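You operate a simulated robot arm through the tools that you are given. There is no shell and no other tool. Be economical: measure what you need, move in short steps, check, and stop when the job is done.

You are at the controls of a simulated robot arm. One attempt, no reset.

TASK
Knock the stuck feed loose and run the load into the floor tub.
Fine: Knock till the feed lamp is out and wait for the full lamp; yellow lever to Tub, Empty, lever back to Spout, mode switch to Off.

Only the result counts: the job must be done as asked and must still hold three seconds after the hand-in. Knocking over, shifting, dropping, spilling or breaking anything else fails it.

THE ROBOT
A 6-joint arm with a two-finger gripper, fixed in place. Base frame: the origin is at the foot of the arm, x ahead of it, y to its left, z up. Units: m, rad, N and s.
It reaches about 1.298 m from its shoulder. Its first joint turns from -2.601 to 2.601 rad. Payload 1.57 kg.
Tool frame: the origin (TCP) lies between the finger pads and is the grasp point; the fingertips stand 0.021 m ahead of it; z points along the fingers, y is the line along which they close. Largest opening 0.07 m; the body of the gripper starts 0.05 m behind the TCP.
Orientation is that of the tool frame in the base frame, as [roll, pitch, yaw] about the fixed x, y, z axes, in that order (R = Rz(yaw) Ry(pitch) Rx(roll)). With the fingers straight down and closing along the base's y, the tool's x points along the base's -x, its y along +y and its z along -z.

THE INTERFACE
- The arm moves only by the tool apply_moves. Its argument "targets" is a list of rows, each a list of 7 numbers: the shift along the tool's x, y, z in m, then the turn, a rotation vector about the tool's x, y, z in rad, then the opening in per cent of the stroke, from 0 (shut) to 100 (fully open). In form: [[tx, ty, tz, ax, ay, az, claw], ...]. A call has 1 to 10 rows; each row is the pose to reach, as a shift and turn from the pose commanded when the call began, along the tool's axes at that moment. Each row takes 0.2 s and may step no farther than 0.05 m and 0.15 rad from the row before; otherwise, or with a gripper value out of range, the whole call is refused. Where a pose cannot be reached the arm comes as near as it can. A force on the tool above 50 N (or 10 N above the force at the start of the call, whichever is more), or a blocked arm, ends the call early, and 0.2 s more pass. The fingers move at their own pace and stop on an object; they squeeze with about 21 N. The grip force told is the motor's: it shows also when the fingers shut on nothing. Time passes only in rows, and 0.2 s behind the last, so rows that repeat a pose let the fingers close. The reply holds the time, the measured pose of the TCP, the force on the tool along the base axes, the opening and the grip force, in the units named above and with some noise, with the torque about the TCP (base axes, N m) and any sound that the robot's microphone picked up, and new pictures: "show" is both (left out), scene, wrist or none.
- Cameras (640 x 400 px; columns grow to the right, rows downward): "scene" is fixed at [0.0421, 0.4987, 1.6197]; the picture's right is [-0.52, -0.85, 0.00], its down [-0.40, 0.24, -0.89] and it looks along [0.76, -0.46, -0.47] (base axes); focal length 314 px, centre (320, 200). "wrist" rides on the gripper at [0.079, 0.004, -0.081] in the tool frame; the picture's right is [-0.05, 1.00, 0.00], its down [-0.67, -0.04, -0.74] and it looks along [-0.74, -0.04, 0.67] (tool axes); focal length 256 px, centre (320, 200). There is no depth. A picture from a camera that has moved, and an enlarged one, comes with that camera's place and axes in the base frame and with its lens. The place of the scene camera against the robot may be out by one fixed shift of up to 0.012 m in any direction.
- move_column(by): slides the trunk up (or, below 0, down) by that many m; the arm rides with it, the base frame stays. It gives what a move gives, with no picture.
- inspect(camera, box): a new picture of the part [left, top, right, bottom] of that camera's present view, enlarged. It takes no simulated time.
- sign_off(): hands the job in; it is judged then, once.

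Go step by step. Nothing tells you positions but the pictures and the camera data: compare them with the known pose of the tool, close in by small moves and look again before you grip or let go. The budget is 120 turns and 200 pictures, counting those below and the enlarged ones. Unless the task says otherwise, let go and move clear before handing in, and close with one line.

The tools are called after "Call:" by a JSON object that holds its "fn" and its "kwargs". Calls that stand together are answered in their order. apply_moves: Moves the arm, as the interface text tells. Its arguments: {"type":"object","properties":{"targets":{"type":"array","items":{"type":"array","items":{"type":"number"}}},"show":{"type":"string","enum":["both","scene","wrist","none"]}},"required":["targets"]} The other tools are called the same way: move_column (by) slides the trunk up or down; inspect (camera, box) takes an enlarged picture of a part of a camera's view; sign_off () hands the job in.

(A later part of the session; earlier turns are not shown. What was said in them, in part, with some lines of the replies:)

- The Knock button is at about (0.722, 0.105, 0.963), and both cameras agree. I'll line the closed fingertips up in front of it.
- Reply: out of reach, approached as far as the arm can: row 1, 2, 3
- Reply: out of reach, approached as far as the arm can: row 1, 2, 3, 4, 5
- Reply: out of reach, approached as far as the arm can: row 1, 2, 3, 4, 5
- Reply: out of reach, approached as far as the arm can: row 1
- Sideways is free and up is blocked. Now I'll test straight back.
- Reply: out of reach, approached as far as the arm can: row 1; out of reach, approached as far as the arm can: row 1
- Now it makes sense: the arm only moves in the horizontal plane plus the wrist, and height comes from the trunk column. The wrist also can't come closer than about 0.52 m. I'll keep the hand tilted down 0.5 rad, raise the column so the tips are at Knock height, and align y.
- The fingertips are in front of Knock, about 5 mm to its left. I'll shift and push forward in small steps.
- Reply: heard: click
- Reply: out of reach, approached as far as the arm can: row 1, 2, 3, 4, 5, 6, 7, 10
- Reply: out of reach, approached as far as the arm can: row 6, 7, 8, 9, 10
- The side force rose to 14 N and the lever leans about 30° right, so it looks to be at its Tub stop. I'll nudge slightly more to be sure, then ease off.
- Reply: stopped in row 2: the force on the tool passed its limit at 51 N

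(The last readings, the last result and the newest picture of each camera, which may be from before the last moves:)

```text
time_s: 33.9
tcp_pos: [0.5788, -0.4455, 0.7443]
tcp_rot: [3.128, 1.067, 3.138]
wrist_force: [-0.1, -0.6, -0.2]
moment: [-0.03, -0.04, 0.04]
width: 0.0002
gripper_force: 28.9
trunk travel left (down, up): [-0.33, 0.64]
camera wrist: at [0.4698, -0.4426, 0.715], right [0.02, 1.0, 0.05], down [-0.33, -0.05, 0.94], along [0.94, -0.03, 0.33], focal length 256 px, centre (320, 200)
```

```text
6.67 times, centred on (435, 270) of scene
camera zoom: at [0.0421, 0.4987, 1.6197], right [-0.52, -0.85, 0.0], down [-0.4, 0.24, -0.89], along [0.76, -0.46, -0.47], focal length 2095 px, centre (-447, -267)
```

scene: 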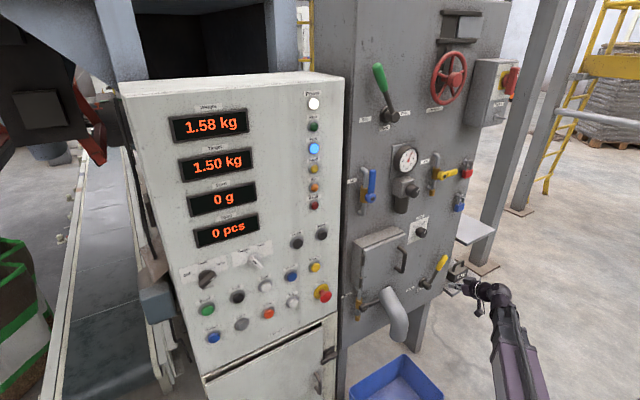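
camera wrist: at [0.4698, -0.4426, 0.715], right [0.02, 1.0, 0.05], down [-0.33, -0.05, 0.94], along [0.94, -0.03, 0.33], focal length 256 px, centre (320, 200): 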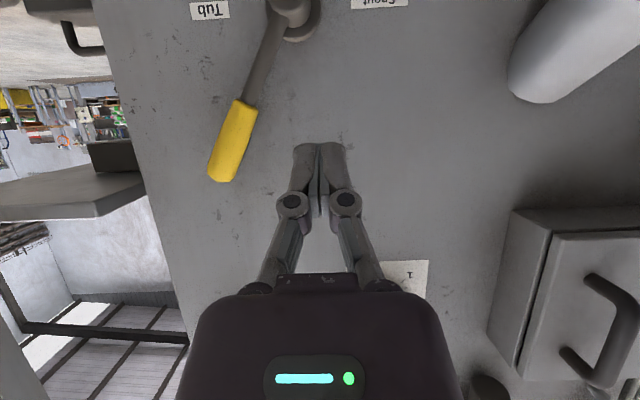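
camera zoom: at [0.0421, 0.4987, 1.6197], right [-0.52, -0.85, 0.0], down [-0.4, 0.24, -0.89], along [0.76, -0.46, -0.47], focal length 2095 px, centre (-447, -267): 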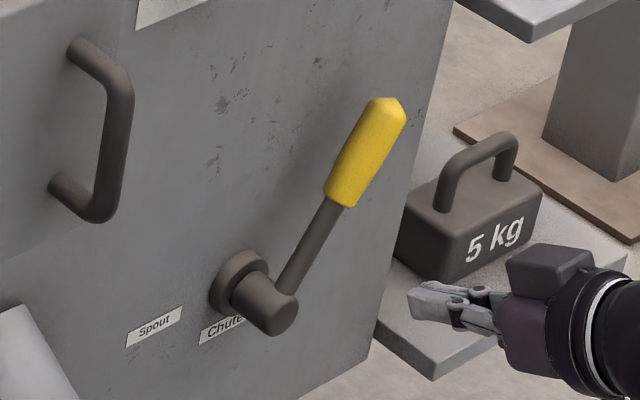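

The lever rests at Tub. Next is Empty at (0.722, 0.187, 0.963). I'll raise the column, swing the hand down, and travel back left well clear of the machine face.

Call:
{"fn": "move_column", "kwargs": {"by": 0.228}}

Call:
{"fn": "apply_moves", "kwargs": {"targets": [[0.0212, 0.02, 0.0111, 0, 0.15, 0, 0], [0.0417, 0.04, 0.0178, 0, 0.3, 0, 0], [0.061, 0.06, 0.0206, 0, 0.45, 0, 0], [0.0785, 0.08, 0.0194, 0, 0.6, 0, 0], [0.0935, 0.1, 0.0148, 0, 0.75, 0, 0], [0.1056, 0.12, 0.0071, 0, 0.9, 0, 0], [0.1144, 0.14, -0.0033, 0, 1.05, 0, 0], [0.1091, 0.16, 0.0065, 0, 1.07, 0, 0]], "show": "none"}}

```text
time_s: 36.3
tcp_pos: [0.5803, -0.4462, 0.9721]
tcp_rot: [3.128, 1.066, 3.137]
wrist_force: [-0.5, 0.5, 0.3]
moment: [-0.03, 0.0, 0.0]
width: 0.0
gripper_force: 28.9
trunk travel left (down, up): [-0.558, 0.412]
```

```text
time_s: 38.1
tcp_pos: [0.5316, -0.2855, 0.8764]
tcp_rot: [3.134, -0.009, -3.132]
wrist_force: [0.3, 0.2, -0.3]
moment: [-0.02, -0.04, -0.02]
width: 0.0
gripper_force: 28.8
trunk travel left (down, up): [-0.558, 0.412]
```

Now I'll travel left to in front of Empty.

Call:
{"fn": "apply_moves", "kwargs": {"targets": [[0, 0.047, 0, 0, 0, 0, 0], [0, 0.094, 0, 0, 0, 0, 0], [0, 0.141, 0, 0, 0, 0, 0], [0, 0.188, 0, 0, 0, 0, 0], [0, 0.235, 0, 0, 0, 0, 0], [0, 0.282, 0, 0, 0, 0, 0], [0, 0.329, 0, 0, 0, 0, 0], [0, 0.376, 0, 0, 0, 0, 0], [0, 0.423, 0, 0, 0, 0, 0], [0, 0.47, 0, 0, 0, 0, 0]], "show": "none"}}

```text
time_s: 40.3
tcp_pos: [0.5257, 0.1862, 0.8759]
tcp_rot: [3.135, -0.005, -3.133]
wrist_force: [0.4, 0.1, 1.3]
moment: [-0.03, 0.02, -0.01]
width: 0.0001
gripper_force: 28.8
out of reach, approached as far as the arm can: row 5, 6, 7
trunk travel left (down, up): [-0.558, 0.412]
```

I'll swing the hand up to the pressing tilt.

Call:
{"fn": "apply_moves", "kwargs": {"targets": [[-0.0284, 0, -0.0021, 0, -0.15, 0, 0], [-0.0561, 0, -0.0085, 0, -0.3, 0, 0], [-0.0826, 0, -0.0189, 0, -0.45, 0, 0], [-0.1073, 0, -0.0332, 0, -0.6, 0, 0], [-0.1295, 0, -0.051, 0, -0.75, 0, 0], [-0.1488, 0, -0.0719, 0, -0.9, 0, 0], [-0.1615, 0, -0.0954, 0, -1.05, 0, 0], [-0.1617, 0, -0.0988, 0, -1.07, 0, 0]]}}

```text
time_s: 42.1
tcp_pos: [0.6876, 0.1846, 0.9734]
tcp_rot: [3.126, 1.069, 3.137]
wrist_force: [-0.1, -0.1, -0.8]
moment: [0.02, -0.01, -0.02]
width: 0.0
gripper_force: 28.8
out of reach, approached as far as the arm can: row 4, 5, 6, 7, 8
trunk travel left (down, up): [-0.558, 0.412]
camera wrist: at [0.5775, 0.1882, 0.9432], right [0.01, 1.0, 0.05], down [-0.33, -0.05, 0.94], along [0.94, -0.03, 0.33], focal length 256 px, centre (320, 200)
```

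scene: 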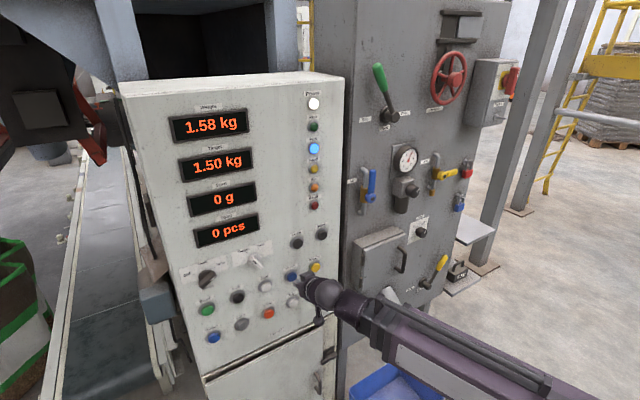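
wrist: 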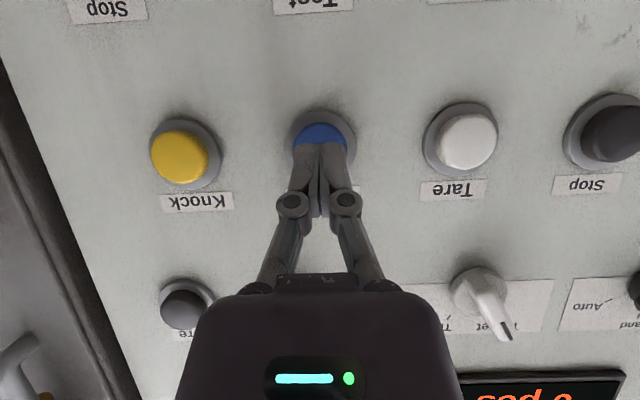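

The tips are centred on Empty. I'll press forward to x≈0.713.

Call:
{"fn": "apply_moves", "kwargs": {"targets": [[-0.0048, 0, 0.0088, 0, 0, 0, 0], [-0.0096, 0, 0.0175, 0, 0, 0, 0], [-0.012, 0, 0.0219, 0, 0, 0, 0], [-0.0127, 0, 0.0232, 0, 0, 0, 0]], "show": "scene"}}

```text
time_s: 43.1
tcp_pos: [0.7132, 0.1855, 0.9728]
tcp_rot: [3.126, 1.065, 3.138]
wrist_force: [-14.1, 0.9, -3.5]
moment: [0.02, 0.12, 0.02]
width: 0.0063
gripper_force: 28.6
trunk travel left (down, up): [-0.558, 0.412]
heard: click
```

scene: 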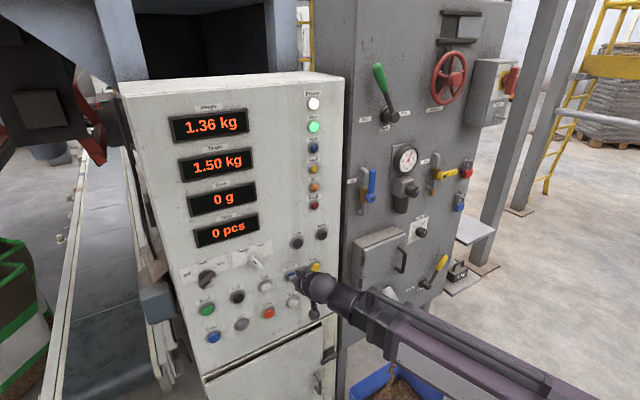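

It clicked and the load is running into the tub. I'll release and watch.

Call:
{"fn": "apply_moves", "kwargs": {"targets": [[0.0048, 0, -0.0088, 0, 0, 0, 0], [0.0096, 0, -0.0175, 0, 0, 0, 0], [0.0096, 0, -0.0175, 0, 0, 0, 0], [0.0096, 0, -0.0175, 0, 0, 0, 0], [0.0096, 0, -0.0175, 0, 0, 0, 0], [0.0096, 0, -0.0175, 0, 0, 0, 0]], "show": "scene"}}

```text
time_s: 44.5
tcp_pos: [0.6956, 0.1845, 0.9726]
tcp_rot: [3.127, 1.066, 3.14]
wrist_force: [-0.7, -0.6, 1.2]
moment: [-0.02, 0.02, 0.0]
width: 0.0001
gripper_force: 28.2
trunk travel left (down, up): [-0.558, 0.412]
```

scene: 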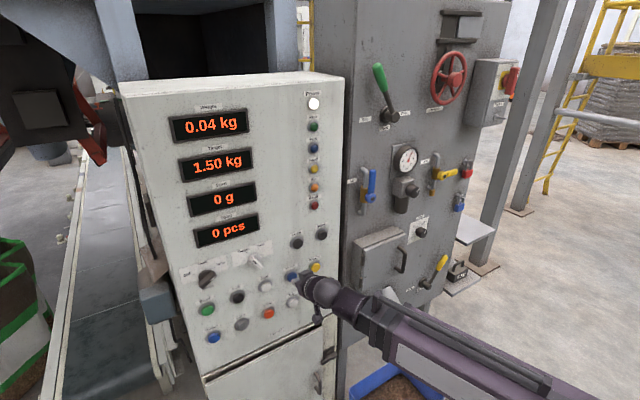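

The weight is 0.04 kg and Run is off, so emptying is finishing. I'll swing down to travel back to the lever and check the weight again.

Call:
{"fn": "apply_moves", "kwargs": {"targets": [[0.0284, 0, -0.0021, 0, 0.15, 0, 0], [0.0561, 0, -0.0085, 0, 0.3, 0, 0], [0.0826, 0, -0.0189, 0, 0.45, 0, 0], [0.1073, 0, -0.0332, 0, 0.6, 0, 0], [0.1295, 0, -0.051, 0, 0.75, 0, 0], [0.1488, 0, -0.0719, 0, 0.9, 0, 0], [0.1648, 0, -0.0954, 0, 1.05, 0, 0], [0.1667, 0, -0.0988, 0, 1.07, 0, 0]], "show": "scene"}}

```text
time_s: 46.3
tcp_pos: [0.5271, 0.1848, 0.8761]
tcp_rot: [3.136, -0.007, -3.131]
wrist_force: [-0.7, 0.2, -0.4]
moment: [-0.02, -0.01, -0.01]
width: 0.0
gripper_force: 28.6
trunk travel left (down, up): [-0.558, 0.412]
```

scene: 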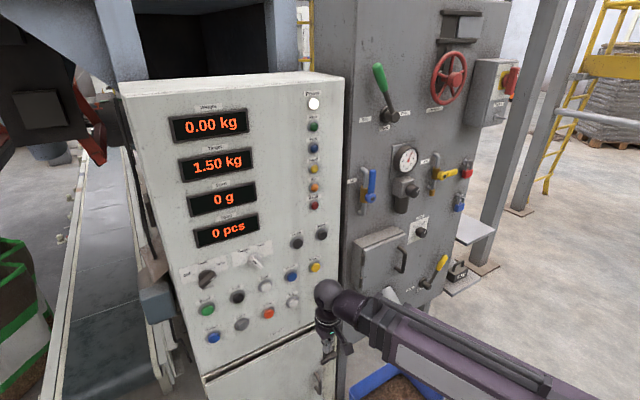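

Weight is 0.00 kg. Now I'll travel right again with the hand down.

Call:
{"fn": "apply_moves", "kwargs": {"targets": [[-0.007, -0.047, 0, 0, 0, 0, 0], [-0.012, -0.094, 0, 0, 0, 0, 0], [-0.012, -0.141, 0, 0, 0, 0, 0], [-0.012, -0.188, 0, 0, 0, 0, 0], [-0.012, -0.235, 0, 0, 0, 0, 0], [-0.01, -0.282, 0, 0, 0, 0, 0], [-0.0, -0.329, 0, 0, 0, 0, 0], [0.01, -0.376, 0, 0, 0, 0, 0], [0.025, -0.42, 0, 0, 0, 0, 0], [0.04, -0.465, 0, 0, 0, 0, 0]], "show": "none"}}

Call:
{"fn": "apply_moves", "kwargs": {"targets": [[0.02, -0.045, 0, 0, 0, 0, 0], [0.04, -0.09, 0, 0, 0, 0, 0], [0.06, -0.135, 0, 0, 0, 0, 0], [0.08, -0.18, 0, 0, 0, 0, 0], [0.08, -0.225, 0, 0, 0, 0, 0], [0.08, -0.27, 0, 0, 0, 0, 0], [0.08, -0.3, 0, 0, 0, 0, 0]], "show": "scene"}}

```text
time_s: 48.5
tcp_pos: [0.493, -0.2811, 0.8762]
tcp_rot: [3.135, -0.006, -3.129]
wrist_force: [0.3, -0.1, -0.4]
moment: [-0.02, 0.02, 0.04]
width: 0.0
gripper_force: 28.2
out of reach, approached as far as the arm can: row 3, 5, 6, 7, 8, 9, 10
trunk travel left (down, up): [-0.558, 0.412]
```

```text
time_s: 50.1
tcp_pos: [0.4145, -0.582, 0.8763]
tcp_rot: [3.134, -0.006, -3.131]
wrist_force: [-0.1, 0.1, 0.0]
moment: [0.01, 0.0, -0.01]
width: 0.0002
gripper_force: 28.3
out of reach, approached as far as the arm can: row 6
trunk travel left (down, up): [-0.558, 0.412]
```

scene: 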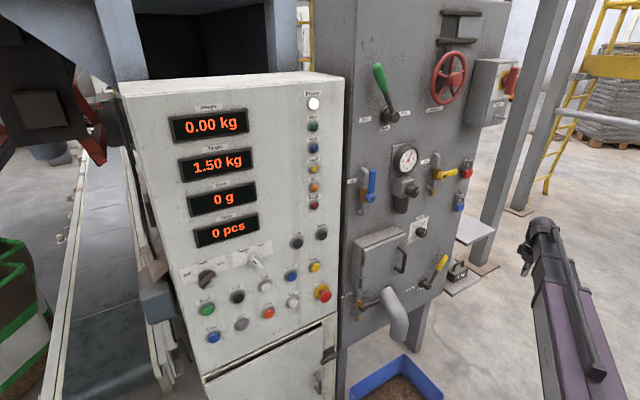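

I'll swing up to the tilt again, staying high, then lower and look.

Call:
{"fn": "apply_moves", "kwargs": {"targets": [[-0.0284, 0, -0.0021, 0, -0.15, 0, 0], [-0.0561, 0, -0.0085, 0, -0.3, 0, 0], [-0.0826, 0, -0.0189, 0, -0.45, 0, 0], [-0.1073, 0, -0.0332, 0, -0.6, 0, 0], [-0.1295, 0, -0.051, 0, -0.75, 0, 0], [-0.1488, 0, -0.0719, 0, -0.9, 0, 0], [-0.1648, 0, -0.0954, 0, -1.05, 0, 0], [-0.1667, 0, -0.0988, 0, -1.07, 0, 0]], "show": "none"}}

Call:
{"fn": "move_column", "kwargs": {"by": -0.13}}

Call:
{"fn": "apply_moves", "kwargs": {"targets": [[0, 0, 0, 0, 0, 0, 0]]}}

```text
time_s: 51.9
tcp_pos: [0.5825, -0.5821, 0.9722]
tcp_rot: [3.126, 1.068, 3.138]
wrist_force: [0.0, 0.3, -0.3]
moment: [0.03, -0.01, -0.03]
width: 0.0
gripper_force: 28.4
trunk travel left (down, up): [-0.558, 0.412]
```

```text
time_s: 53.5
tcp_pos: [0.5827, -0.5826, 0.843]
tcp_rot: [3.125, 1.065, 3.138]
wrist_force: [0.6, 0.0, 0.0]
moment: [0.01, -0.03, 0.03]
width: 0.0
gripper_force: 28.7
trunk travel left (down, up): [-0.428, 0.542]
```

```text
time_s: 53.9
tcp_pos: [0.5841, -0.5822, 0.8421]
tcp_rot: [3.125, 1.066, 3.138]
wrist_force: [0.4, 0.1, 0.6]
moment: [-0.02, 0.04, -0.02]
width: 0.0002
gripper_force: 28.7
trunk travel left (down, up): [-0.428, 0.542]
camera wrist: at [0.4732, -0.5782, 0.8131], right [0.01, 1.0, 0.05], down [-0.33, -0.05, 0.94], along [0.94, -0.03, 0.33], focal length 256 px, centre (320, 200)
```

scene: 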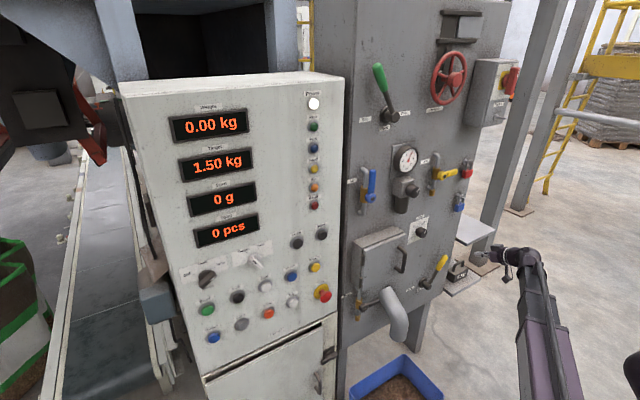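
wrist: 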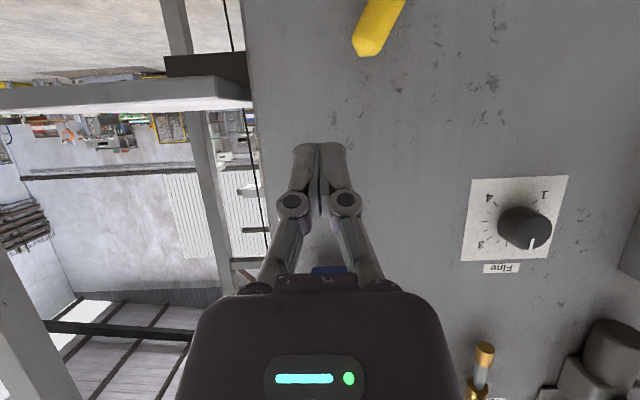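

The shelf begins near y≈-0.65, so I'll stay left of that. I'll lower to z≈0.745 and go forward on the right side of the lever.

Call:
{"fn": "move_column", "kwargs": {"by": -0.098}}

Call:
{"fn": "apply_moves", "kwargs": {"targets": [[-0.0192, 0.003, 0.0351, 0, 0, 0, 0], [-0.0384, 0.006, 0.0702, 0, 0, 0, 0], [-0.0562, 0.006, 0.1026, 0, 0, 0, 0]]}}

```text
time_s: 55.2
tcp_pos: [0.5825, -0.5817, 0.7457]
tcp_rot: [3.127, 1.067, 3.14]
wrist_force: [0.9, 0.0, -0.4]
moment: [-0.04, 0.04, -0.01]
width: 0.0001
gripper_force: 28.2
trunk travel left (down, up): [-0.33, 0.64]
```

```text
time_s: 56.0
tcp_pos: [0.7004, -0.5748, 0.7451]
tcp_rot: [3.126, 1.065, 3.137]
wrist_force: [0.5, -0.9, -0.7]
moment: [-0.01, -0.01, -0.01]
width: 0.0001
gripper_force: 28.8
trunk travel left (down, up): [-0.33, 0.64]
camera wrist: at [0.5896, -0.5706, 0.715], right [0.01, 1.0, 0.05], down [-0.33, -0.05, 0.94], along [0.94, -0.03, 0.33], focal length 256 px, centre (320, 200)
```

scene: 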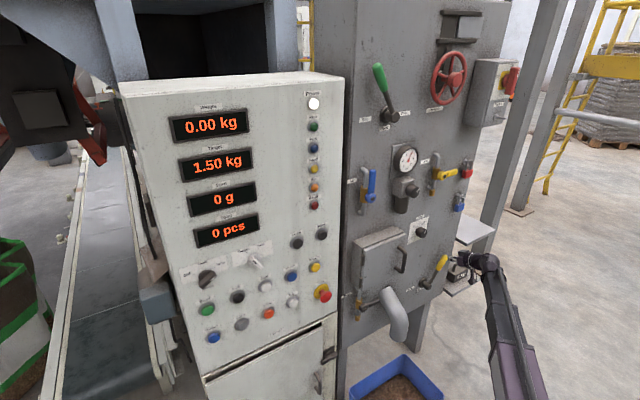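
wrist: 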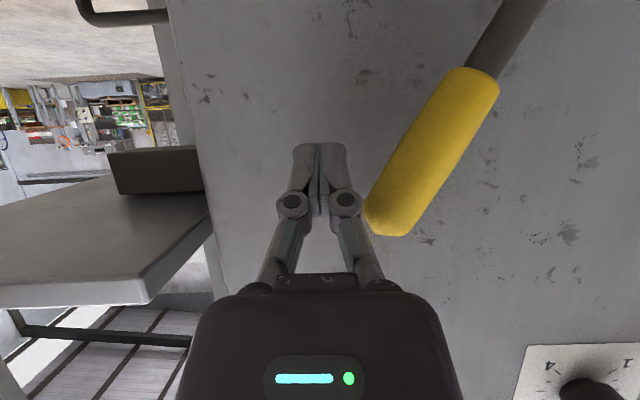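

Now I'll sweep left to push the lever back to Spout.

Call:
{"fn": "apply_moves", "kwargs": {"targets": [[0, 0.02, 0, 0, 0, 0, 0], [0, 0.04, 0, 0, 0, 0, 0], [0, 0.06, 0, 0, 0, 0, 0], [0, 0.08, 0, 0, 0, 0, 0], [0, 0.1, 0, 0, 0, 0, 0], [0, 0.12, 0, 0, 0, 0, 0], [0, 0.135, 0, 0, 0, 0, 0], [0, 0.145, 0, 0, 0, 0, 0], [0, 0.152, 0, 0, 0, 0, 0], [0, 0.157, 0, 0, 0, 0, 0]]}}

```text
time_s: 58.1
tcp_pos: [0.6987, -0.4323, 0.7454]
tcp_rot: [-3.134, 1.071, 3.141]
wrist_force: [0.6, -12.9, 3.8]
moment: [-0.14, -0.04, -0.17]
width: 0.0
gripper_force: 28.6
trunk travel left (down, up): [-0.33, 0.64]
stopped in row 10: the force on the tool passed its limit at 55 N (the readings are from after the stop); the commanded pose is now the measured one
camera wrist: at [0.5886, -0.426, 0.7151], right [0.03, 1.0, 0.04], down [-0.34, -0.03, 0.94], along [0.94, -0.05, 0.33], focal length 256 px, centre (320, 200)
```

scene: 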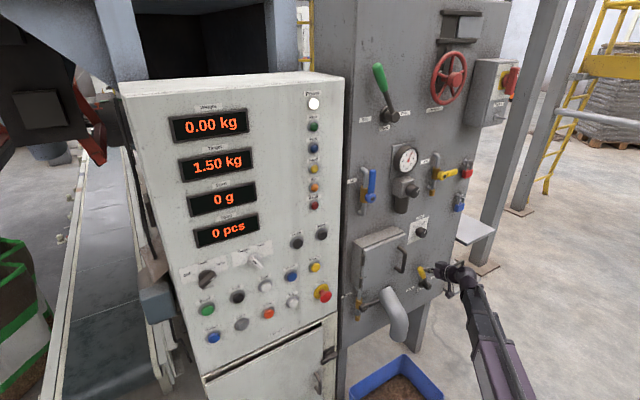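
wrist: 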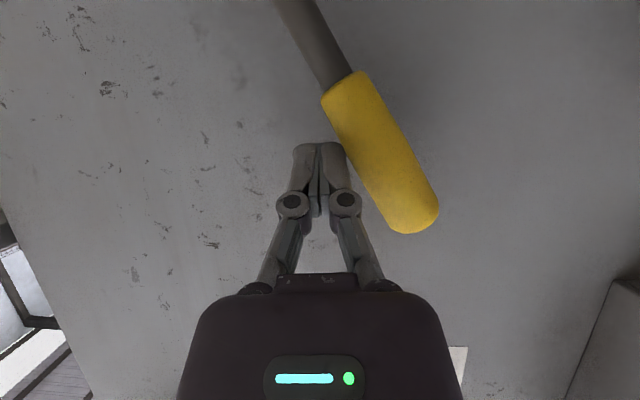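

At the stop (55 N). I'll ease off, retreat, and verify the lever against the original view.

Call:
{"fn": "apply_moves", "kwargs": {"targets": [[0, -0.03, 0, 0, 0, 0, 0], [0.0192, -0.03, -0.0351, 0, 0, 0, 0], [0.0384, -0.03, -0.0702, 0, 0, 0, 0], [0.0576, -0.03, -0.1053, 0, 0, 0, 0]], "show": "none"}}

Call:
{"fn": "inspect", "kwargs": {"camera": "scene", "box": [395, 250, 445, 300]}}

Call:
{"fn": "move_column", "kwargs": {"by": 0.228}}

```text
time_s: 59.1
tcp_pos: [0.5781, -0.4563, 0.7454]
tcp_rot: [-3.137, 1.072, -3.14]
wrist_force: [-0.7, 0.2, 0.3]
moment: [-0.01, 0.01, 0.0]
width: 0.0002
gripper_force: 28.3
trunk travel left (down, up): [-0.33, 0.64]
```

```text
8.00 times, centred on (420, 275) of scene
camera zoom: at [0.0421, 0.4987, 1.6197], right [-0.52, -0.85, 0.0], down [-0.4, 0.24, -0.89], along [0.76, -0.46, -0.47], focal length 2514 px, centre (-480, -400)
```

zoom: 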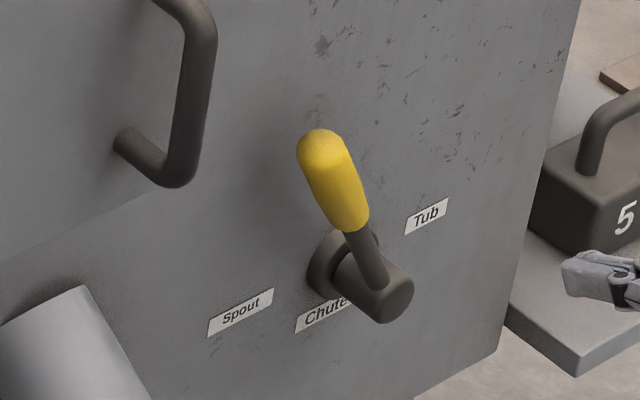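

```text
time_s: 61.5
tcp_pos: [0.5782, -0.4556, 0.9739]
tcp_rot: [-3.136, 1.072, -3.14]
wrist_force: [-0.2, -0.4, 0.8]
moment: [0.01, -0.03, -0.01]
width: 0.0
gripper_force: 28.9
trunk travel left (down, up): [-0.558, 0.412]
```

The lever matches its original Spout position exactly. Next is the mode switch at about y=0.42, z=1.08. I'll fold the hand down and travel left.

Call:
{"fn": "apply_moves", "kwargs": {"targets": [[0.0212, 0.02, 0.0111, 0, 0.15, 0, 0], [0.0417, 0.04, 0.0178, 0, 0.3, 0, 0], [0.061, 0.06, 0.0206, 0, 0.45, 0, 0], [0.0785, 0.08, 0.0194, 0, 0.6, 0, 0], [0.0935, 0.1, 0.0148, 0, 0.75, 0, 0], [0.1056, 0.12, 0.0071, 0, 0.9, 0, 0], [0.1144, 0.14, -0.0033, 0, 1.05, 0, 0], [0.1091, 0.16, 0.0065, 0, 1.07, 0, 0]], "show": "none"}}

Call:
{"fn": "apply_moves", "kwargs": {"targets": [[0, 0.047, 0, 0, 0, 0, 0], [0, 0.094, 0, 0, 0, 0, 0], [0, 0.141, 0, 0, 0, 0, 0], [0, 0.188, 0, 0, 0, 0, 0], [0, 0.235, 0, 0, 0, 0, 0], [0, 0.282, 0, 0, 0, 0, 0], [0, 0.329, 0, 0, 0, 0, 0], [0, 0.376, 0, 0, 0, 0, 0], [0, 0.423, 0, 0, 0, 0, 0], [0.01, 0.47, 0, 0, 0, 0, 0]], "show": "none"}}

Call:
{"fn": "apply_moves", "kwargs": {"targets": [[0.015, 0.045, 0, 0, 0, 0, 0], [0.03, 0.09, 0, 0, 0, 0, 0], [0.05, 0.135, 0, 0, 0, 0, 0], [0.07, 0.18, 0, 0, 0, 0, 0], [0.09, 0.225, 0, 0, 0, 0, 0], [0.09, 0.24, 0, 0, 0, 0, 0]], "show": "both"}}

```text
time_s: 63.3
tcp_pos: [0.5317, -0.2948, 0.8766]
tcp_rot: [-3.139, 0.0, 3.137]
wrist_force: [1.2, -0.3, 0.1]
moment: [0.0, 0.01, 0.0]
width: 0.0
gripper_force: 29.2
out of reach, approached as far as the arm can: row 6, 7, 8
trunk travel left (down, up): [-0.558, 0.412]
```

```text
time_s: 65.5
tcp_pos: [0.5214, 0.1771, 0.8759]
tcp_rot: [-3.139, 0.0, 3.138]
wrist_force: [0.8, 0.7, 0.0]
moment: [0.03, -0.01, 0.01]
width: 0.0004
gripper_force: 28.5
out of reach, approached as far as the arm can: row 6, 7
trunk travel left (down, up): [-0.558, 0.412]
```

```text
time_s: 66.9
tcp_pos: [0.4346, 0.4144, 0.8762]
tcp_rot: [-3.139, 0.002, 3.137]
wrist_force: [-0.1, 0.3, 0.2]
moment: [0.0, 0.0, -0.01]
width: 0.0001
gripper_force: 28.3
trunk travel left (down, up): [-0.558, 0.412]
camera wrist: at [0.3547, 0.4188, 0.958], right [0.06, 1.0, 0.0], down [0.66, -0.04, 0.75], along [0.74, -0.04, -0.67], focal length 256 px, centre (320, 200)
```

scene: 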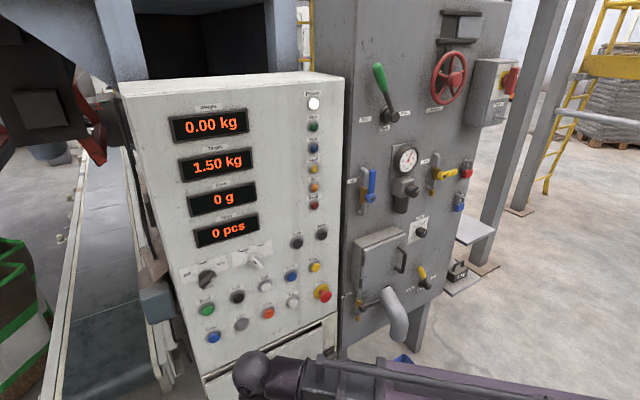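
wrist: 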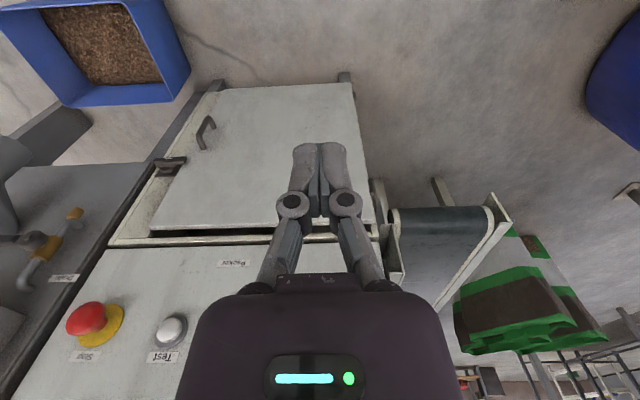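

I'll swing up to look at the mode switch.

Call:
{"fn": "apply_moves", "kwargs": {"targets": [[-0.0284, 0, -0.0021, 0, -0.15, 0, 0], [-0.0561, 0, -0.0085, 0, -0.3, 0, 0], [-0.0826, 0, -0.0189, 0, -0.45, 0, 0], [-0.1073, 0, -0.0332, 0, -0.6, 0, 0], [-0.1295, 0, -0.051, 0, -0.75, 0, 0], [-0.1488, 0, -0.0719, 0, -0.9, 0, 0], [-0.1648, 0, -0.0954, 0, -1.05, 0, 0], [-0.1667, 0, -0.0988, 0, -1.07, 0, 0]]}}

Call:
{"fn": "inspect", "kwargs": {"camera": "scene", "box": [175, 250, 275, 310]}}

```text
time_s: 68.7
tcp_pos: [0.604, 0.4165, 0.9737]
tcp_rot: [-3.137, 1.076, -3.141]
wrist_force: [0.3, -0.9, -0.7]
moment: [0.02, 0.0, -0.02]
width: 0.0002
gripper_force: 28.6
trunk travel left (down, up): [-0.558, 0.412]
camera wrist: at [0.4934, 0.4205, 0.9435], right [0.03, 1.0, 0.04], down [-0.34, -0.03, 0.94], along [0.94, -0.04, 0.34], focal length 256 px, centre (320, 200)
```

scene: 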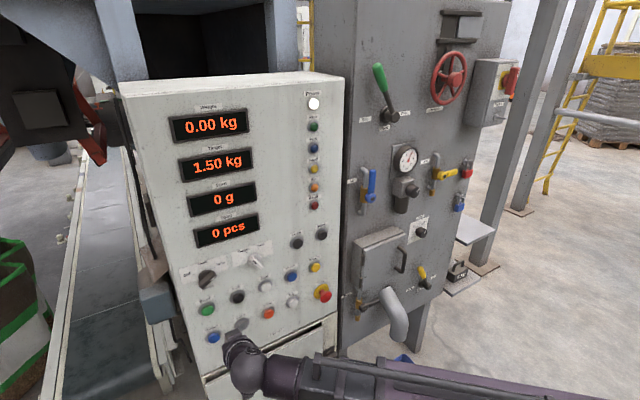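
wrist: 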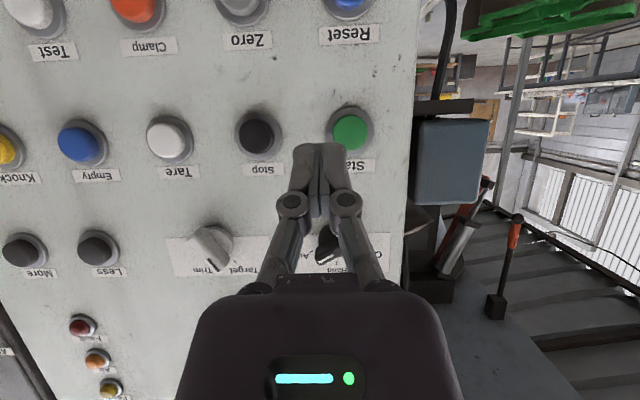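

```text
6.40 times, centred on (225, 280) of scene
camera zoom: at [0.0421, 0.4987, 1.6197], right [-0.52, -0.85, 0.0], down [-0.4, 0.24, -0.89], along [0.76, -0.46, -0.47], focal length 2011 px, centre (928, -312)
```

zoom: 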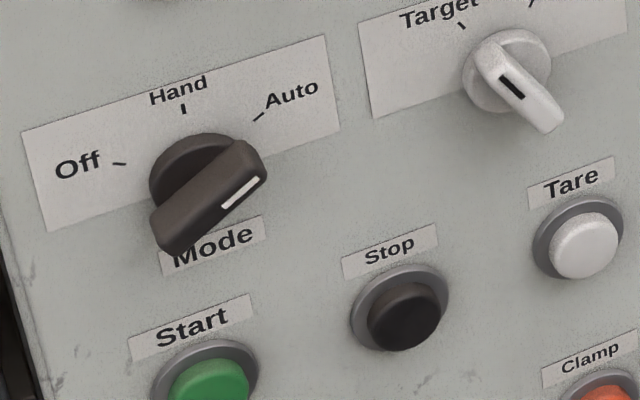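

The mode knob is a bar handle with Auto at +45° and Off at -45°, so it needs a 90° counter-clockwise turn. It's at about (0.70, 0.417, 1.075). I'll level the hand, roll it +45° to straddle the bar, and open the gripper.

Call:
{"fn": "apply_moves", "kwargs": {"targets": [[-0.0284, 0, -0.0021, 0, -0.15, 0, 30], [-0.0561, 0, -0.0085, 0, -0.3, 0, 60], [-0.0826, 0, -0.0189, 0, -0.45, 0, 80], [-0.0903, 0, -0.0229, 0, -0.495, 0, 80]], "show": "none"}}

Call:
{"fn": "apply_moves", "kwargs": {"targets": [[0, 0, 0, 0, 0, 0.15, 80], [0, 0, 0, 0, 0, 0.3, 80], [0, 0, 0, 0, 0, 0.45, 80], [0, 0, 0, 0, 0, 0.6, 80], [0, 0, 0, 0, 0, 0.75, 80], [0, 0, 0, 0, 0, 0.785, 80]]}}

```text
time_s: 69.7
tcp_pos: [0.6245, 0.4143, 1.0634]
tcp_rot: [-1.638, 1.57, -1.641]
wrist_force: [0.1, 1.0, 1.0]
moment: [0.02, -0.02, 0.0]
width: 0.0559
gripper_force: 0.0
out of reach, approached as far as the arm can: row 2, 3, 4
trunk travel left (down, up): [-0.558, 0.412]
```

```text
time_s: 71.1
tcp_pos: [0.6255, 0.4129, 1.0624]
tcp_rot: [1.577, 0.787, 1.571]
wrist_force: [-0.9, 0.5, 0.0]
moment: [-0.02, 0.01, 0.0]
width: 0.056
gripper_force: 0.1
trunk travel left (down, up): [-0.558, 0.412]
camera wrist: at [0.5431, 0.4734, 1.0096], right [0.01, 0.67, 0.74], down [-0.74, -0.49, 0.45], along [0.67, -0.56, 0.5], focal length 256 px, centre (320, 200)
```

scene: 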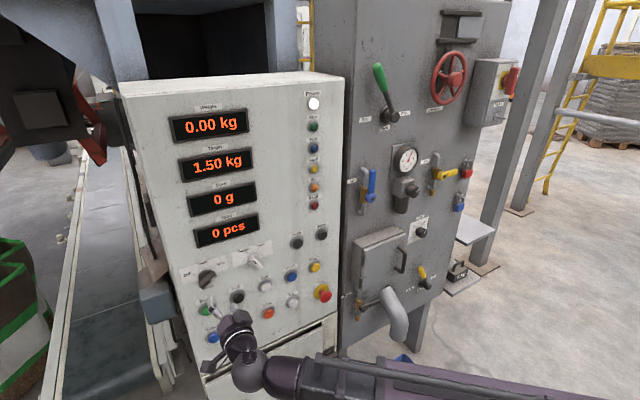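
wrist: 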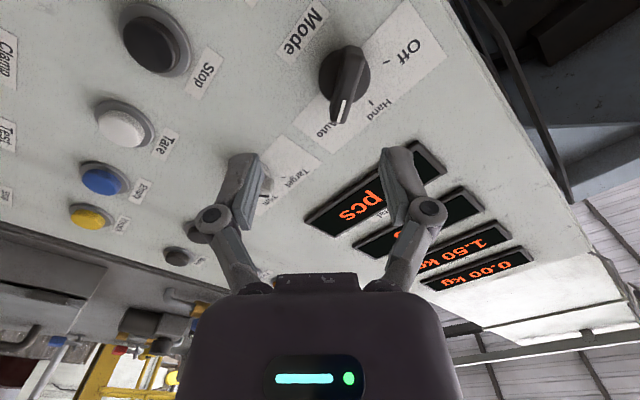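

The bar is aligned with the finger gap, and triangulation puts its centre near (0.718, 0.426, 1.075). I'll raise 12 mm, shift left 13 mm, advance part-way and recheck.

Call:
{"fn": "move_column", "kwargs": {"by": 0.012}}

Call:
{"fn": "apply_moves", "kwargs": {"targets": [[0.0092, 0.0092, 0.02, 0, 0, 0, 80], [0.0092, 0.0092, 0.035, 0, 0, 0, 80]]}}

```text
time_s: 71.7
tcp_pos: [0.6257, 0.4141, 1.0733]
tcp_rot: [1.575, 0.79, 1.57]
wrist_force: [0.6, -0.3, 0.9]
moment: [-0.01, 0.03, -0.04]
width: 0.0559
gripper_force: 0.1
trunk travel left (down, up): [-0.57, 0.4]
```

```text
time_s: 72.3
tcp_pos: [0.6608, 0.4276, 1.0728]
tcp_rot: [1.577, 0.788, 1.573]
wrist_force: [-0.7, 0.3, 0.0]
moment: [0.02, 0.03, -0.01]
width: 0.0558
gripper_force: 0.0
trunk travel left (down, up): [-0.57, 0.4]
camera wrist: at [0.5786, 0.4866, 1.0212], right [0.01, 0.67, 0.74], down [-0.74, -0.49, 0.45], along [0.67, -0.56, 0.5], focal length 256 px, centre (320, 200)
```

scene: 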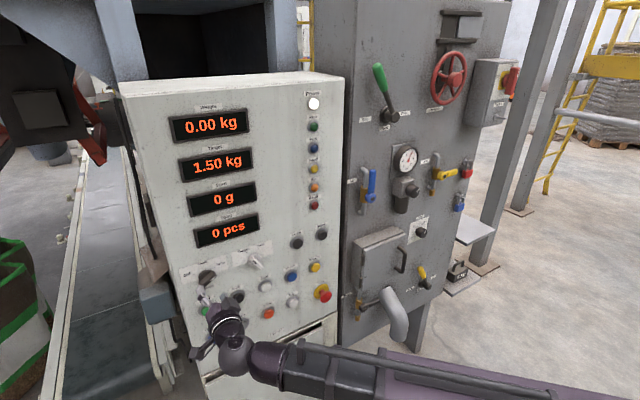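
wrist: 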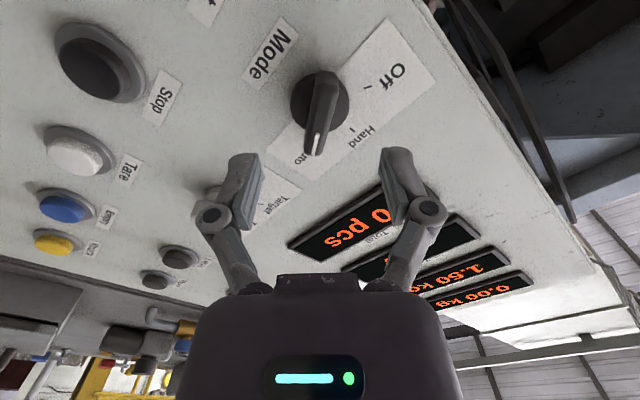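

The view confirms the bar is centred on the gripper in y and z. I'll advance to x≈0.705 and look.

Call:
{"fn": "apply_moves", "kwargs": {"targets": [[0, 0, 0.02, 0, 0, 0, 80], [0, 0, 0.035, 0, 0, 0, 80], [0, 0, 0.044, 0, 0, 0, 80]]}}

Call:
{"fn": "inspect", "kwargs": {"camera": "scene", "box": [175, 250, 275, 310]}}

```text
time_s: 73.1
tcp_pos: [0.7031, 0.4266, 1.0734]
tcp_rot: [1.579, 0.789, 1.572]
wrist_force: [-0.1, -0.1, 0.1]
moment: [0.02, -0.02, 0.04]
width: 0.0562
gripper_force: 0.1
trunk travel left (down, up): [-0.57, 0.4]
camera wrist: at [0.6227, 0.4862, 1.0213], right [0.01, 0.67, 0.74], down [-0.74, -0.49, 0.45], along [0.67, -0.55, 0.5], focal length 256 px, centre (320, 200)
```

scene: 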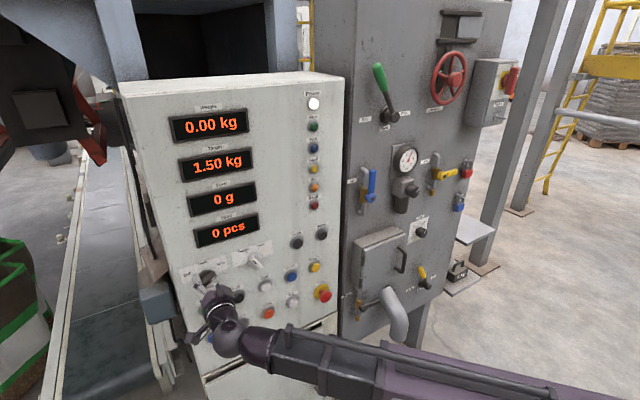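
wrist: 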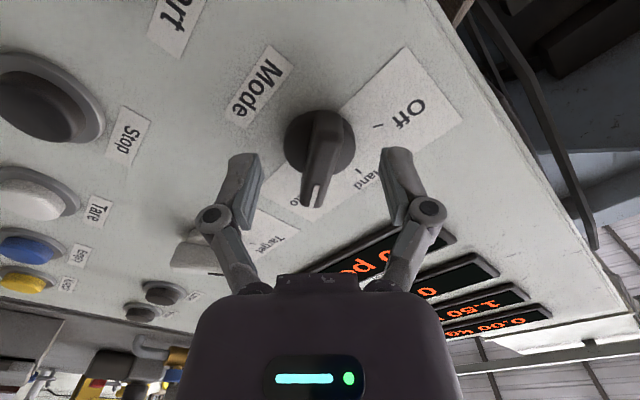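

```text
6.40 times, centred on (225, 280) of scene
camera zoom: at [0.0421, 0.4987, 1.6197], right [-0.52, -0.85, 0.0], down [-0.4, 0.24, -0.89], along [0.76, -0.46, -0.47], focal length 2011 px, centre (928, -312)
```

zoom: 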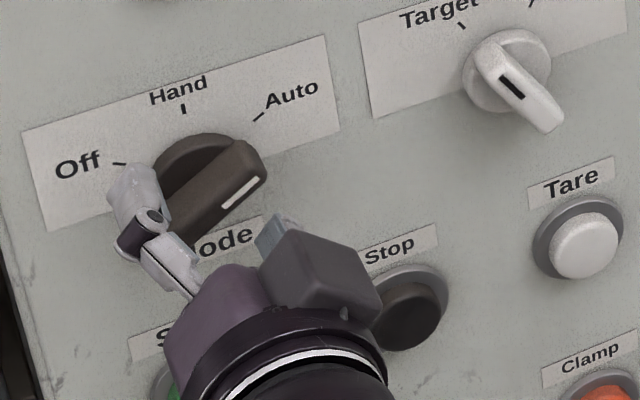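

The fingers straddle the bar but may not be deep enough yet. I'll advance in small steps while watching the force.

Call:
{"fn": "apply_moves", "kwargs": {"targets": [[0, 0, 0.005, 0, 0, 0, 80], [0, 0, 0.01, 0, 0, 0, 80], [0, 0, 0.014, 0, 0, 0, 80]], "show": "wrist"}}

Call:
{"fn": "inspect", "kwargs": {"camera": "scene", "box": [180, 255, 240, 305]}}

```text
time_s: 73.9
tcp_pos: [0.7195, 0.427, 1.0739]
tcp_rot: [1.579, 0.789, 1.573]
wrist_force: [-0.1, 0.4, -0.4]
moment: [-0.02, 0.0, 0.01]
width: 0.0559
gripper_force: 0.0
trunk travel left (down, up): [-0.57, 0.4]
camera wrist: at [0.6368, 0.486, 1.0212], right [0.01, 0.67, 0.74], down [-0.74, -0.49, 0.45], along [0.67, -0.56, 0.5], focal length 256 px, centre (320, 200)
```

wrist: 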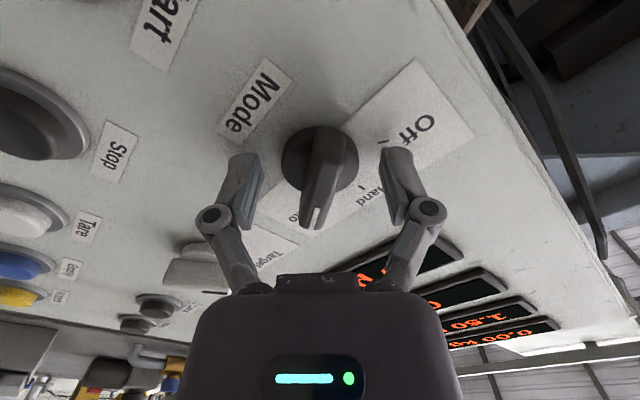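

```text
8.00 times, centred on (210, 280) of scene
camera zoom: at [0.0421, 0.4987, 1.6197], right [-0.52, -0.85, 0.0], down [-0.4, 0.24, -0.89], along [0.76, -0.46, -0.47], focal length 2514 px, centre (1200, -440)
```

zoom: 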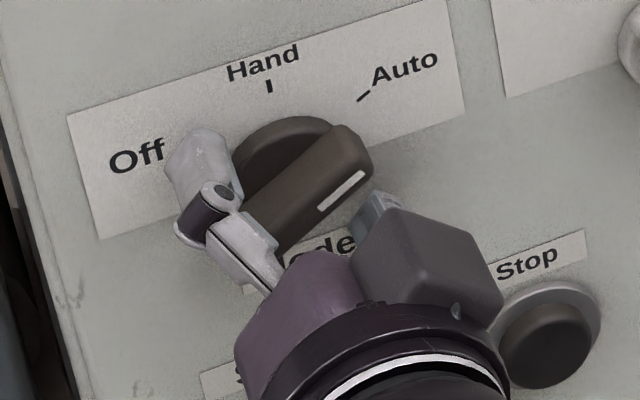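

The fingers now straddle the bar well at tip x≈0.74. I'll close on it.

Call:
{"fn": "apply_moves", "kwargs": {"targets": [[0, 0, 0, 0, 0, 0, 50], [0, 0, 0, 0, 0, 0, 20], [0, 0, 0, 0, 0, 0, 0], [0, 0, 0, 0, 0, 0, 0]], "show": "wrist"}}

```text
time_s: 74.9
tcp_pos: [0.718, 0.4267, 1.0729]
tcp_rot: [1.578, 0.788, 1.572]
wrist_force: [-1.3, -1.9, -2.0]
moment: [-0.05, 0.05, -0.06]
width: 0.037
gripper_force: 31.9
trunk travel left (down, up): [-0.57, 0.4]
camera wrist: at [0.6365, 0.4859, 1.0212], right [0.01, 0.67, 0.74], down [-0.74, -0.49, 0.45], along [0.67, -0.56, 0.5], focal length 256 px, centre (320, 200)
```

wrist: 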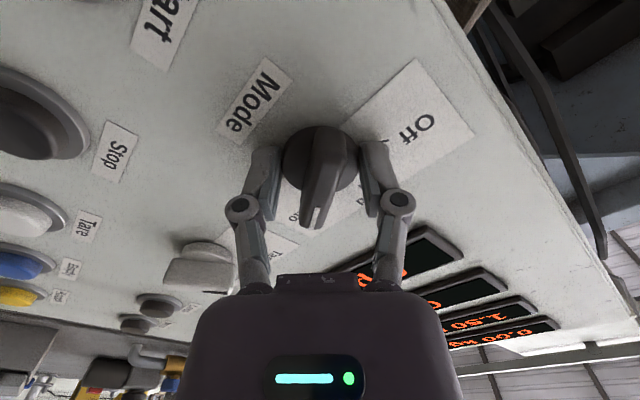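

They closed on the round base (37 mm), so I'm too deep. I'll reopen, back off 10 mm and close on the bar itself.

Call:
{"fn": "apply_moves", "kwargs": {"targets": [[0, 0, 0, 0, 0, 0, 40], [0, 0, 0, 0, 0, 0, 70], [0, 0, -0.005, 0, 0, 0, 70], [0, 0, -0.01, 0, 0, 0, 70], [0, 0, -0.01, 0, 0, 0, 30], [0, 0, -0.01, 0, 0, 0, 0], [0, 0, -0.01, 0, 0, 0, 0], [0, 0, -0.01, 0, 0, 0, 0]], "show": "wrist"}}

Call:
{"fn": "inspect", "kwargs": {"camera": "scene", "box": [180, 255, 240, 305]}}

```text
time_s: 76.7
tcp_pos: [0.7071, 0.427, 1.073]
tcp_rot: [1.577, 0.791, 1.571]
wrist_force: [-1.8, -2.8, -1.6]
moment: [-0.02, -0.28, -0.36]
width: 0.013
gripper_force: 31.6
trunk travel left (down, up): [-0.57, 0.4]
camera wrist: at [0.6256, 0.4856, 1.0214], right [0.01, 0.67, 0.74], down [-0.74, -0.49, 0.45], along [0.67, -0.56, 0.5], focal length 256 px, centre (320, 200)
```

wrist: 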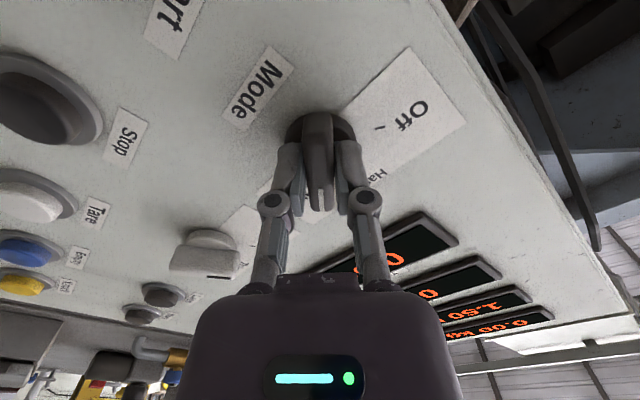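

```text
8.00 times, centred on (210, 280) of scene
camera zoom: at [0.0421, 0.4987, 1.6197], right [-0.52, -0.85, 0.0], down [-0.4, 0.24, -0.89], along [0.76, -0.46, -0.47], focal length 2514 px, centre (1200, -440)
```

zoom: 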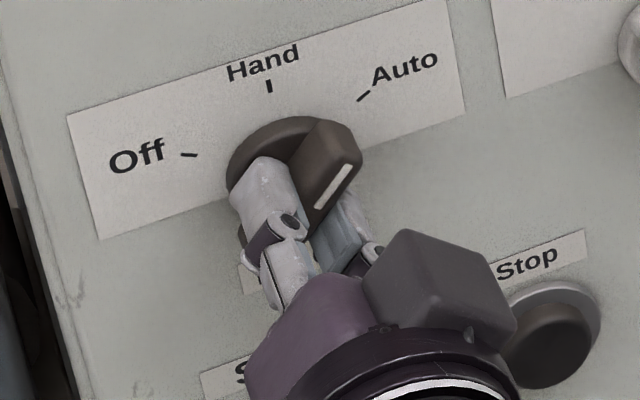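

The bar is gripped (13 mm). I'll turn counter-clockwise in steps.

Call:
{"fn": "apply_moves", "kwargs": {"targets": [[0, 0, 0, 0, 0, -0.15, 0], [0, 0, 0, 0, 0, -0.3, 0], [0, 0, 0, 0, 0, -0.45, 0], [0, 0, 0, 0, 0, -0.6, 0], [0, 0, 0, 0, 0, -0.75, 0]], "show": "wrist"}}

Call:
{"fn": "inspect", "kwargs": {"camera": "scene", "box": [180, 255, 240, 305]}}

```text
time_s: 77.9
tcp_pos: [0.7088, 0.4254, 1.0744]
tcp_rot: [1.76, 1.537, 1.753]
wrist_force: [-13.5, -17.5, -19.5]
moment: [0.05, 0.36, -0.36]
width: 0.0126
gripper_force: 32.3
trunk travel left (down, up): [-0.57, 0.4]
camera wrist: at [0.6257, 0.4322, 0.9956], right [0.01, 1.0, 0.08], down [-0.74, -0.05, 0.67], along [0.67, -0.07, 0.74], focal length 256 px, centre (320, 200)
```

wrist: 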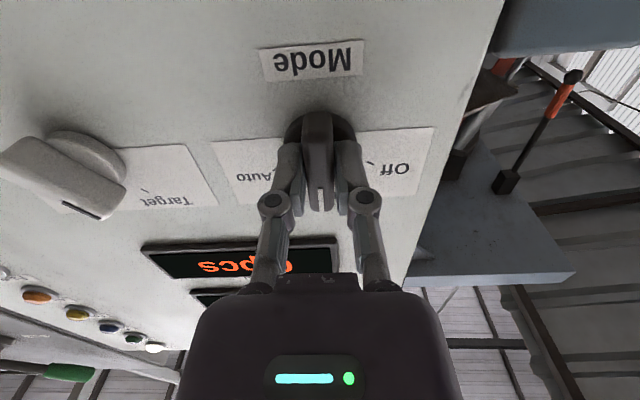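

```text
8.00 times, centred on (210, 280) of scene
camera zoom: at [0.0421, 0.4987, 1.6197], right [-0.52, -0.85, 0.0], down [-0.4, 0.24, -0.89], along [0.76, -0.46, -0.47], focal length 2514 px, centre (1200, -440)
```

zoom: 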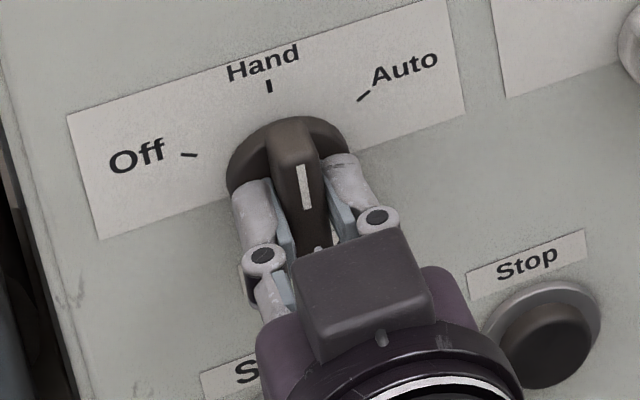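

The knob is at Hand and following. There's some side load, so I'll nudge the tool toward the knob axis and keep turning to Off.

Call:
{"fn": "move_column", "kwargs": {"by": -0.003}}

Call:
{"fn": "apply_moves", "kwargs": {"targets": [[0, -0.003, 0, 0, 0, 0, 0], [0, -0.003, 0, 0, 0, -0.15, 0], [0, -0.003, 0, 0, 0, -0.3, 0], [0, -0.003, 0, 0, 0, -0.45, 0]], "show": "none"}}

```text
time_s: 78.5
tcp_pos: [0.7085, 0.4252, 1.0735]
tcp_rot: [1.583, 1.541, 1.579]
wrist_force: [5.0, -11.4, 21.7]
moment: [-0.02, -0.77, -0.22]
width: 0.0132
gripper_force: 32.1
trunk travel left (down, up): [-0.567, 0.403]
```

```text
time_s: 79.5
tcp_pos: [0.7078, 0.424, 1.0717]
tcp_rot: [-1.578, 1.15, -1.581]
wrist_force: [8.0, 3.3, 23.7]
moment: [0.03, -0.52, 0.1]
width: 0.013
gripper_force: 32.2
trunk travel left (down, up): [-0.567, 0.403]
```

Call:
{"fn": "move_column", "kwargs": {"by": 0.0015}}

Call:
{"fn": "apply_moves", "kwargs": {"targets": [[0, 0, 0, 0, 0, -0.13, 0], [0, 0, 0, 0, 0, -0.26, 0], [0, 0, 0, 0, 0, -0.38, 0]], "show": "wrist"}}

Call:
{"fn": "inspect", "kwargs": {"camera": "scene", "box": [180, 255, 240, 305]}}

```text
time_s: 80.0
tcp_pos: [0.7074, 0.4237, 1.0722]
tcp_rot: [-1.585, 1.154, -1.589]
wrist_force: [-2.2, -0.8, 1.2]
moment: [-0.04, -0.24, 0.26]
width: 0.0132
gripper_force: 31.6
trunk travel left (down, up): [-0.568, 0.402]
```

```text
time_s: 80.8
tcp_pos: [0.7077, 0.4223, 1.0733]
tcp_rot: [-1.576, 0.772, -1.581]
wrist_force: [-6.3, -9.1, -4.1]
moment: [0.02, 0.04, -0.2]
width: 0.013
gripper_force: 32.0
trunk travel left (down, up): [-0.568, 0.402]
camera wrist: at [0.6249, 0.3691, 1.0151], right [0.0, 0.74, -0.68], down [-0.74, 0.46, 0.49], along [0.67, 0.5, 0.54], focal length 256 px, centre (320, 200)
```

wrist: 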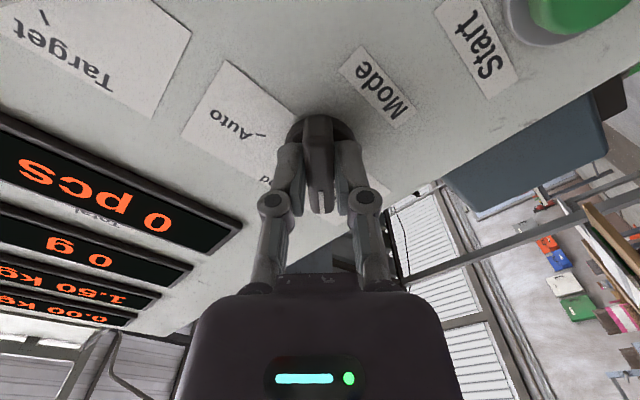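

```text
8.00 times, centred on (210, 280) of scene
camera zoom: at [0.0421, 0.4987, 1.6197], right [-0.52, -0.85, 0.0], down [-0.4, 0.24, -0.89], along [0.76, -0.46, -0.47], focal length 2514 px, centre (1200, -440)
```

zoom: 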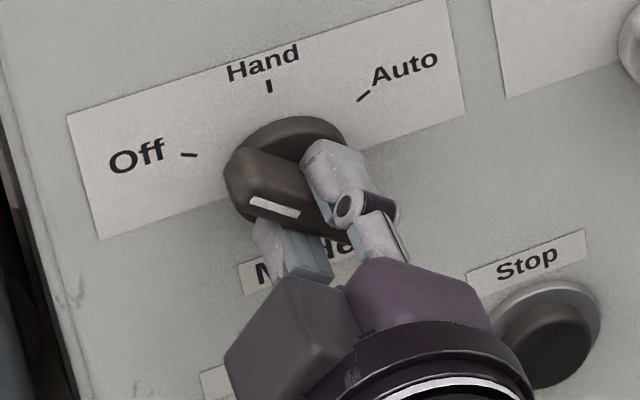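

The pointer is at Off. I'll give it a slight extra turn to seat it, then open and back straight out.

Call:
{"fn": "apply_moves", "kwargs": {"targets": [[0, 0, 0, 0, 0, -0.06, 0], [0, 0, 0, 0, 0, -0.06, 30], [0, 0, 0, 0, 0, -0.06, 70], [0, 0, 0, 0, 0, -0.06, 70], [0, 0, -0.03, 0, 0, -0.06, 70], [0, 0, -0.07, 0, 0, -0.06, 70], [0, 0, -0.1, 0, 0, -0.06, 70]]}}

Call:
{"fn": "inspect", "kwargs": {"camera": "scene", "box": [180, 255, 240, 305]}}

Call:
{"fn": "inspect", "kwargs": {"camera": "scene", "box": [160, 80, 350, 240]}}

```text
time_s: 82.4
tcp_pos: [0.6071, 0.424, 1.0717]
tcp_rot: [-1.577, 0.713, -1.579]
wrist_force: [-0.3, 0.3, -0.7]
moment: [-0.01, 0.0, 0.03]
width: 0.0489
gripper_force: 0.1
trunk travel left (down, up): [-0.568, 0.402]
camera wrist: at [0.5249, 0.3664, 1.0181], right [0.0, 0.69, -0.72], down [-0.74, 0.48, 0.47], along [0.67, 0.53, 0.51], focal length 256 px, centre (320, 200)
```

scene: 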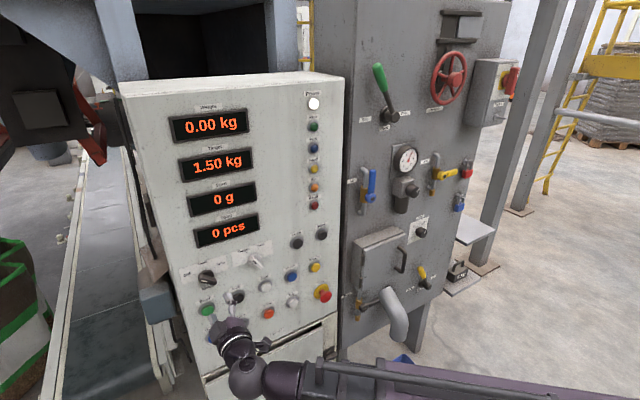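
wrist: 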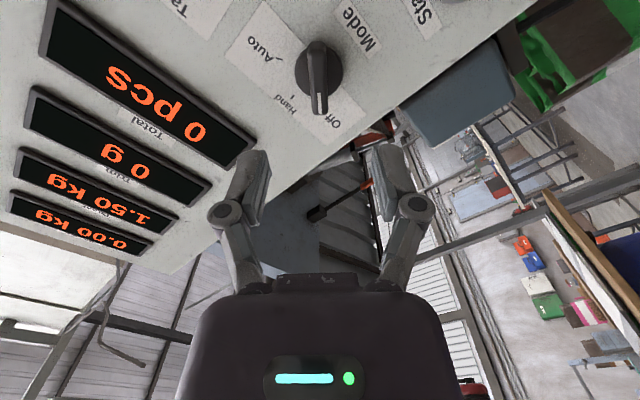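

```text
8.00 times, centred on (210, 280) of scene
camera zoom: at [0.0421, 0.4987, 1.6197], right [-0.52, -0.85, 0.0], down [-0.4, 0.24, -0.89], along [0.76, -0.46, -0.47], focal length 2514 px, centre (1200, -440)
```

zoom: 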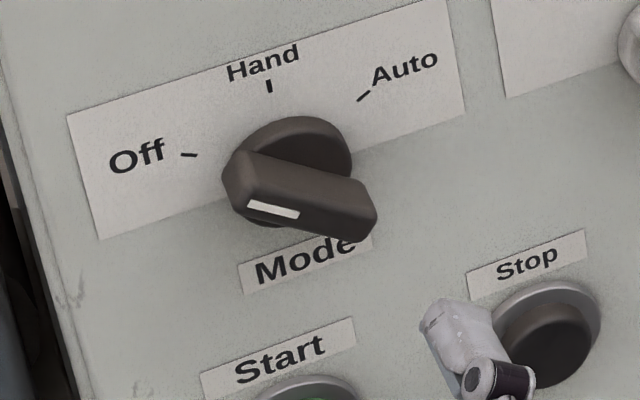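

```text
2.50 times, centred on (255, 160) of scene
camera zoom: at [0.0421, 0.4987, 1.6197], right [-0.52, -0.85, 0.0], down [-0.4, 0.24, -0.89], along [0.76, -0.46, -0.47], focal length 786 px, centre (482, 300)
```

zoom: 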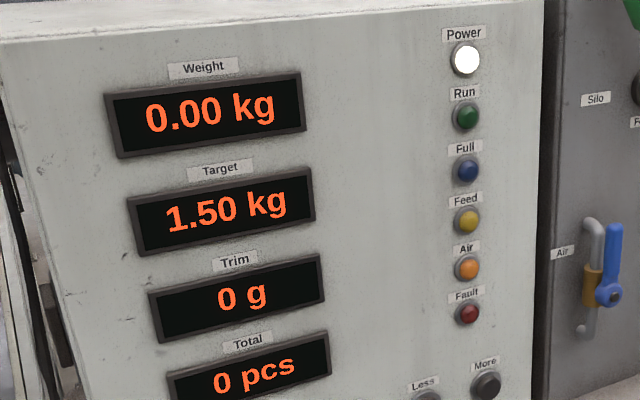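

Mode is at Off, the lever is at Spout, the weight is 0.00 kg with the load in the tub, and the gripper is open and clear. I'm handing in.

Call:
{"fn": "sign_off", "kwargs": {}}

```text
The job is handed in.
```

The job is done and handed in: the feed was knocked loose, the full load went into the floor tub, the yellow lever is back at Spout and the mode switch is at Off.
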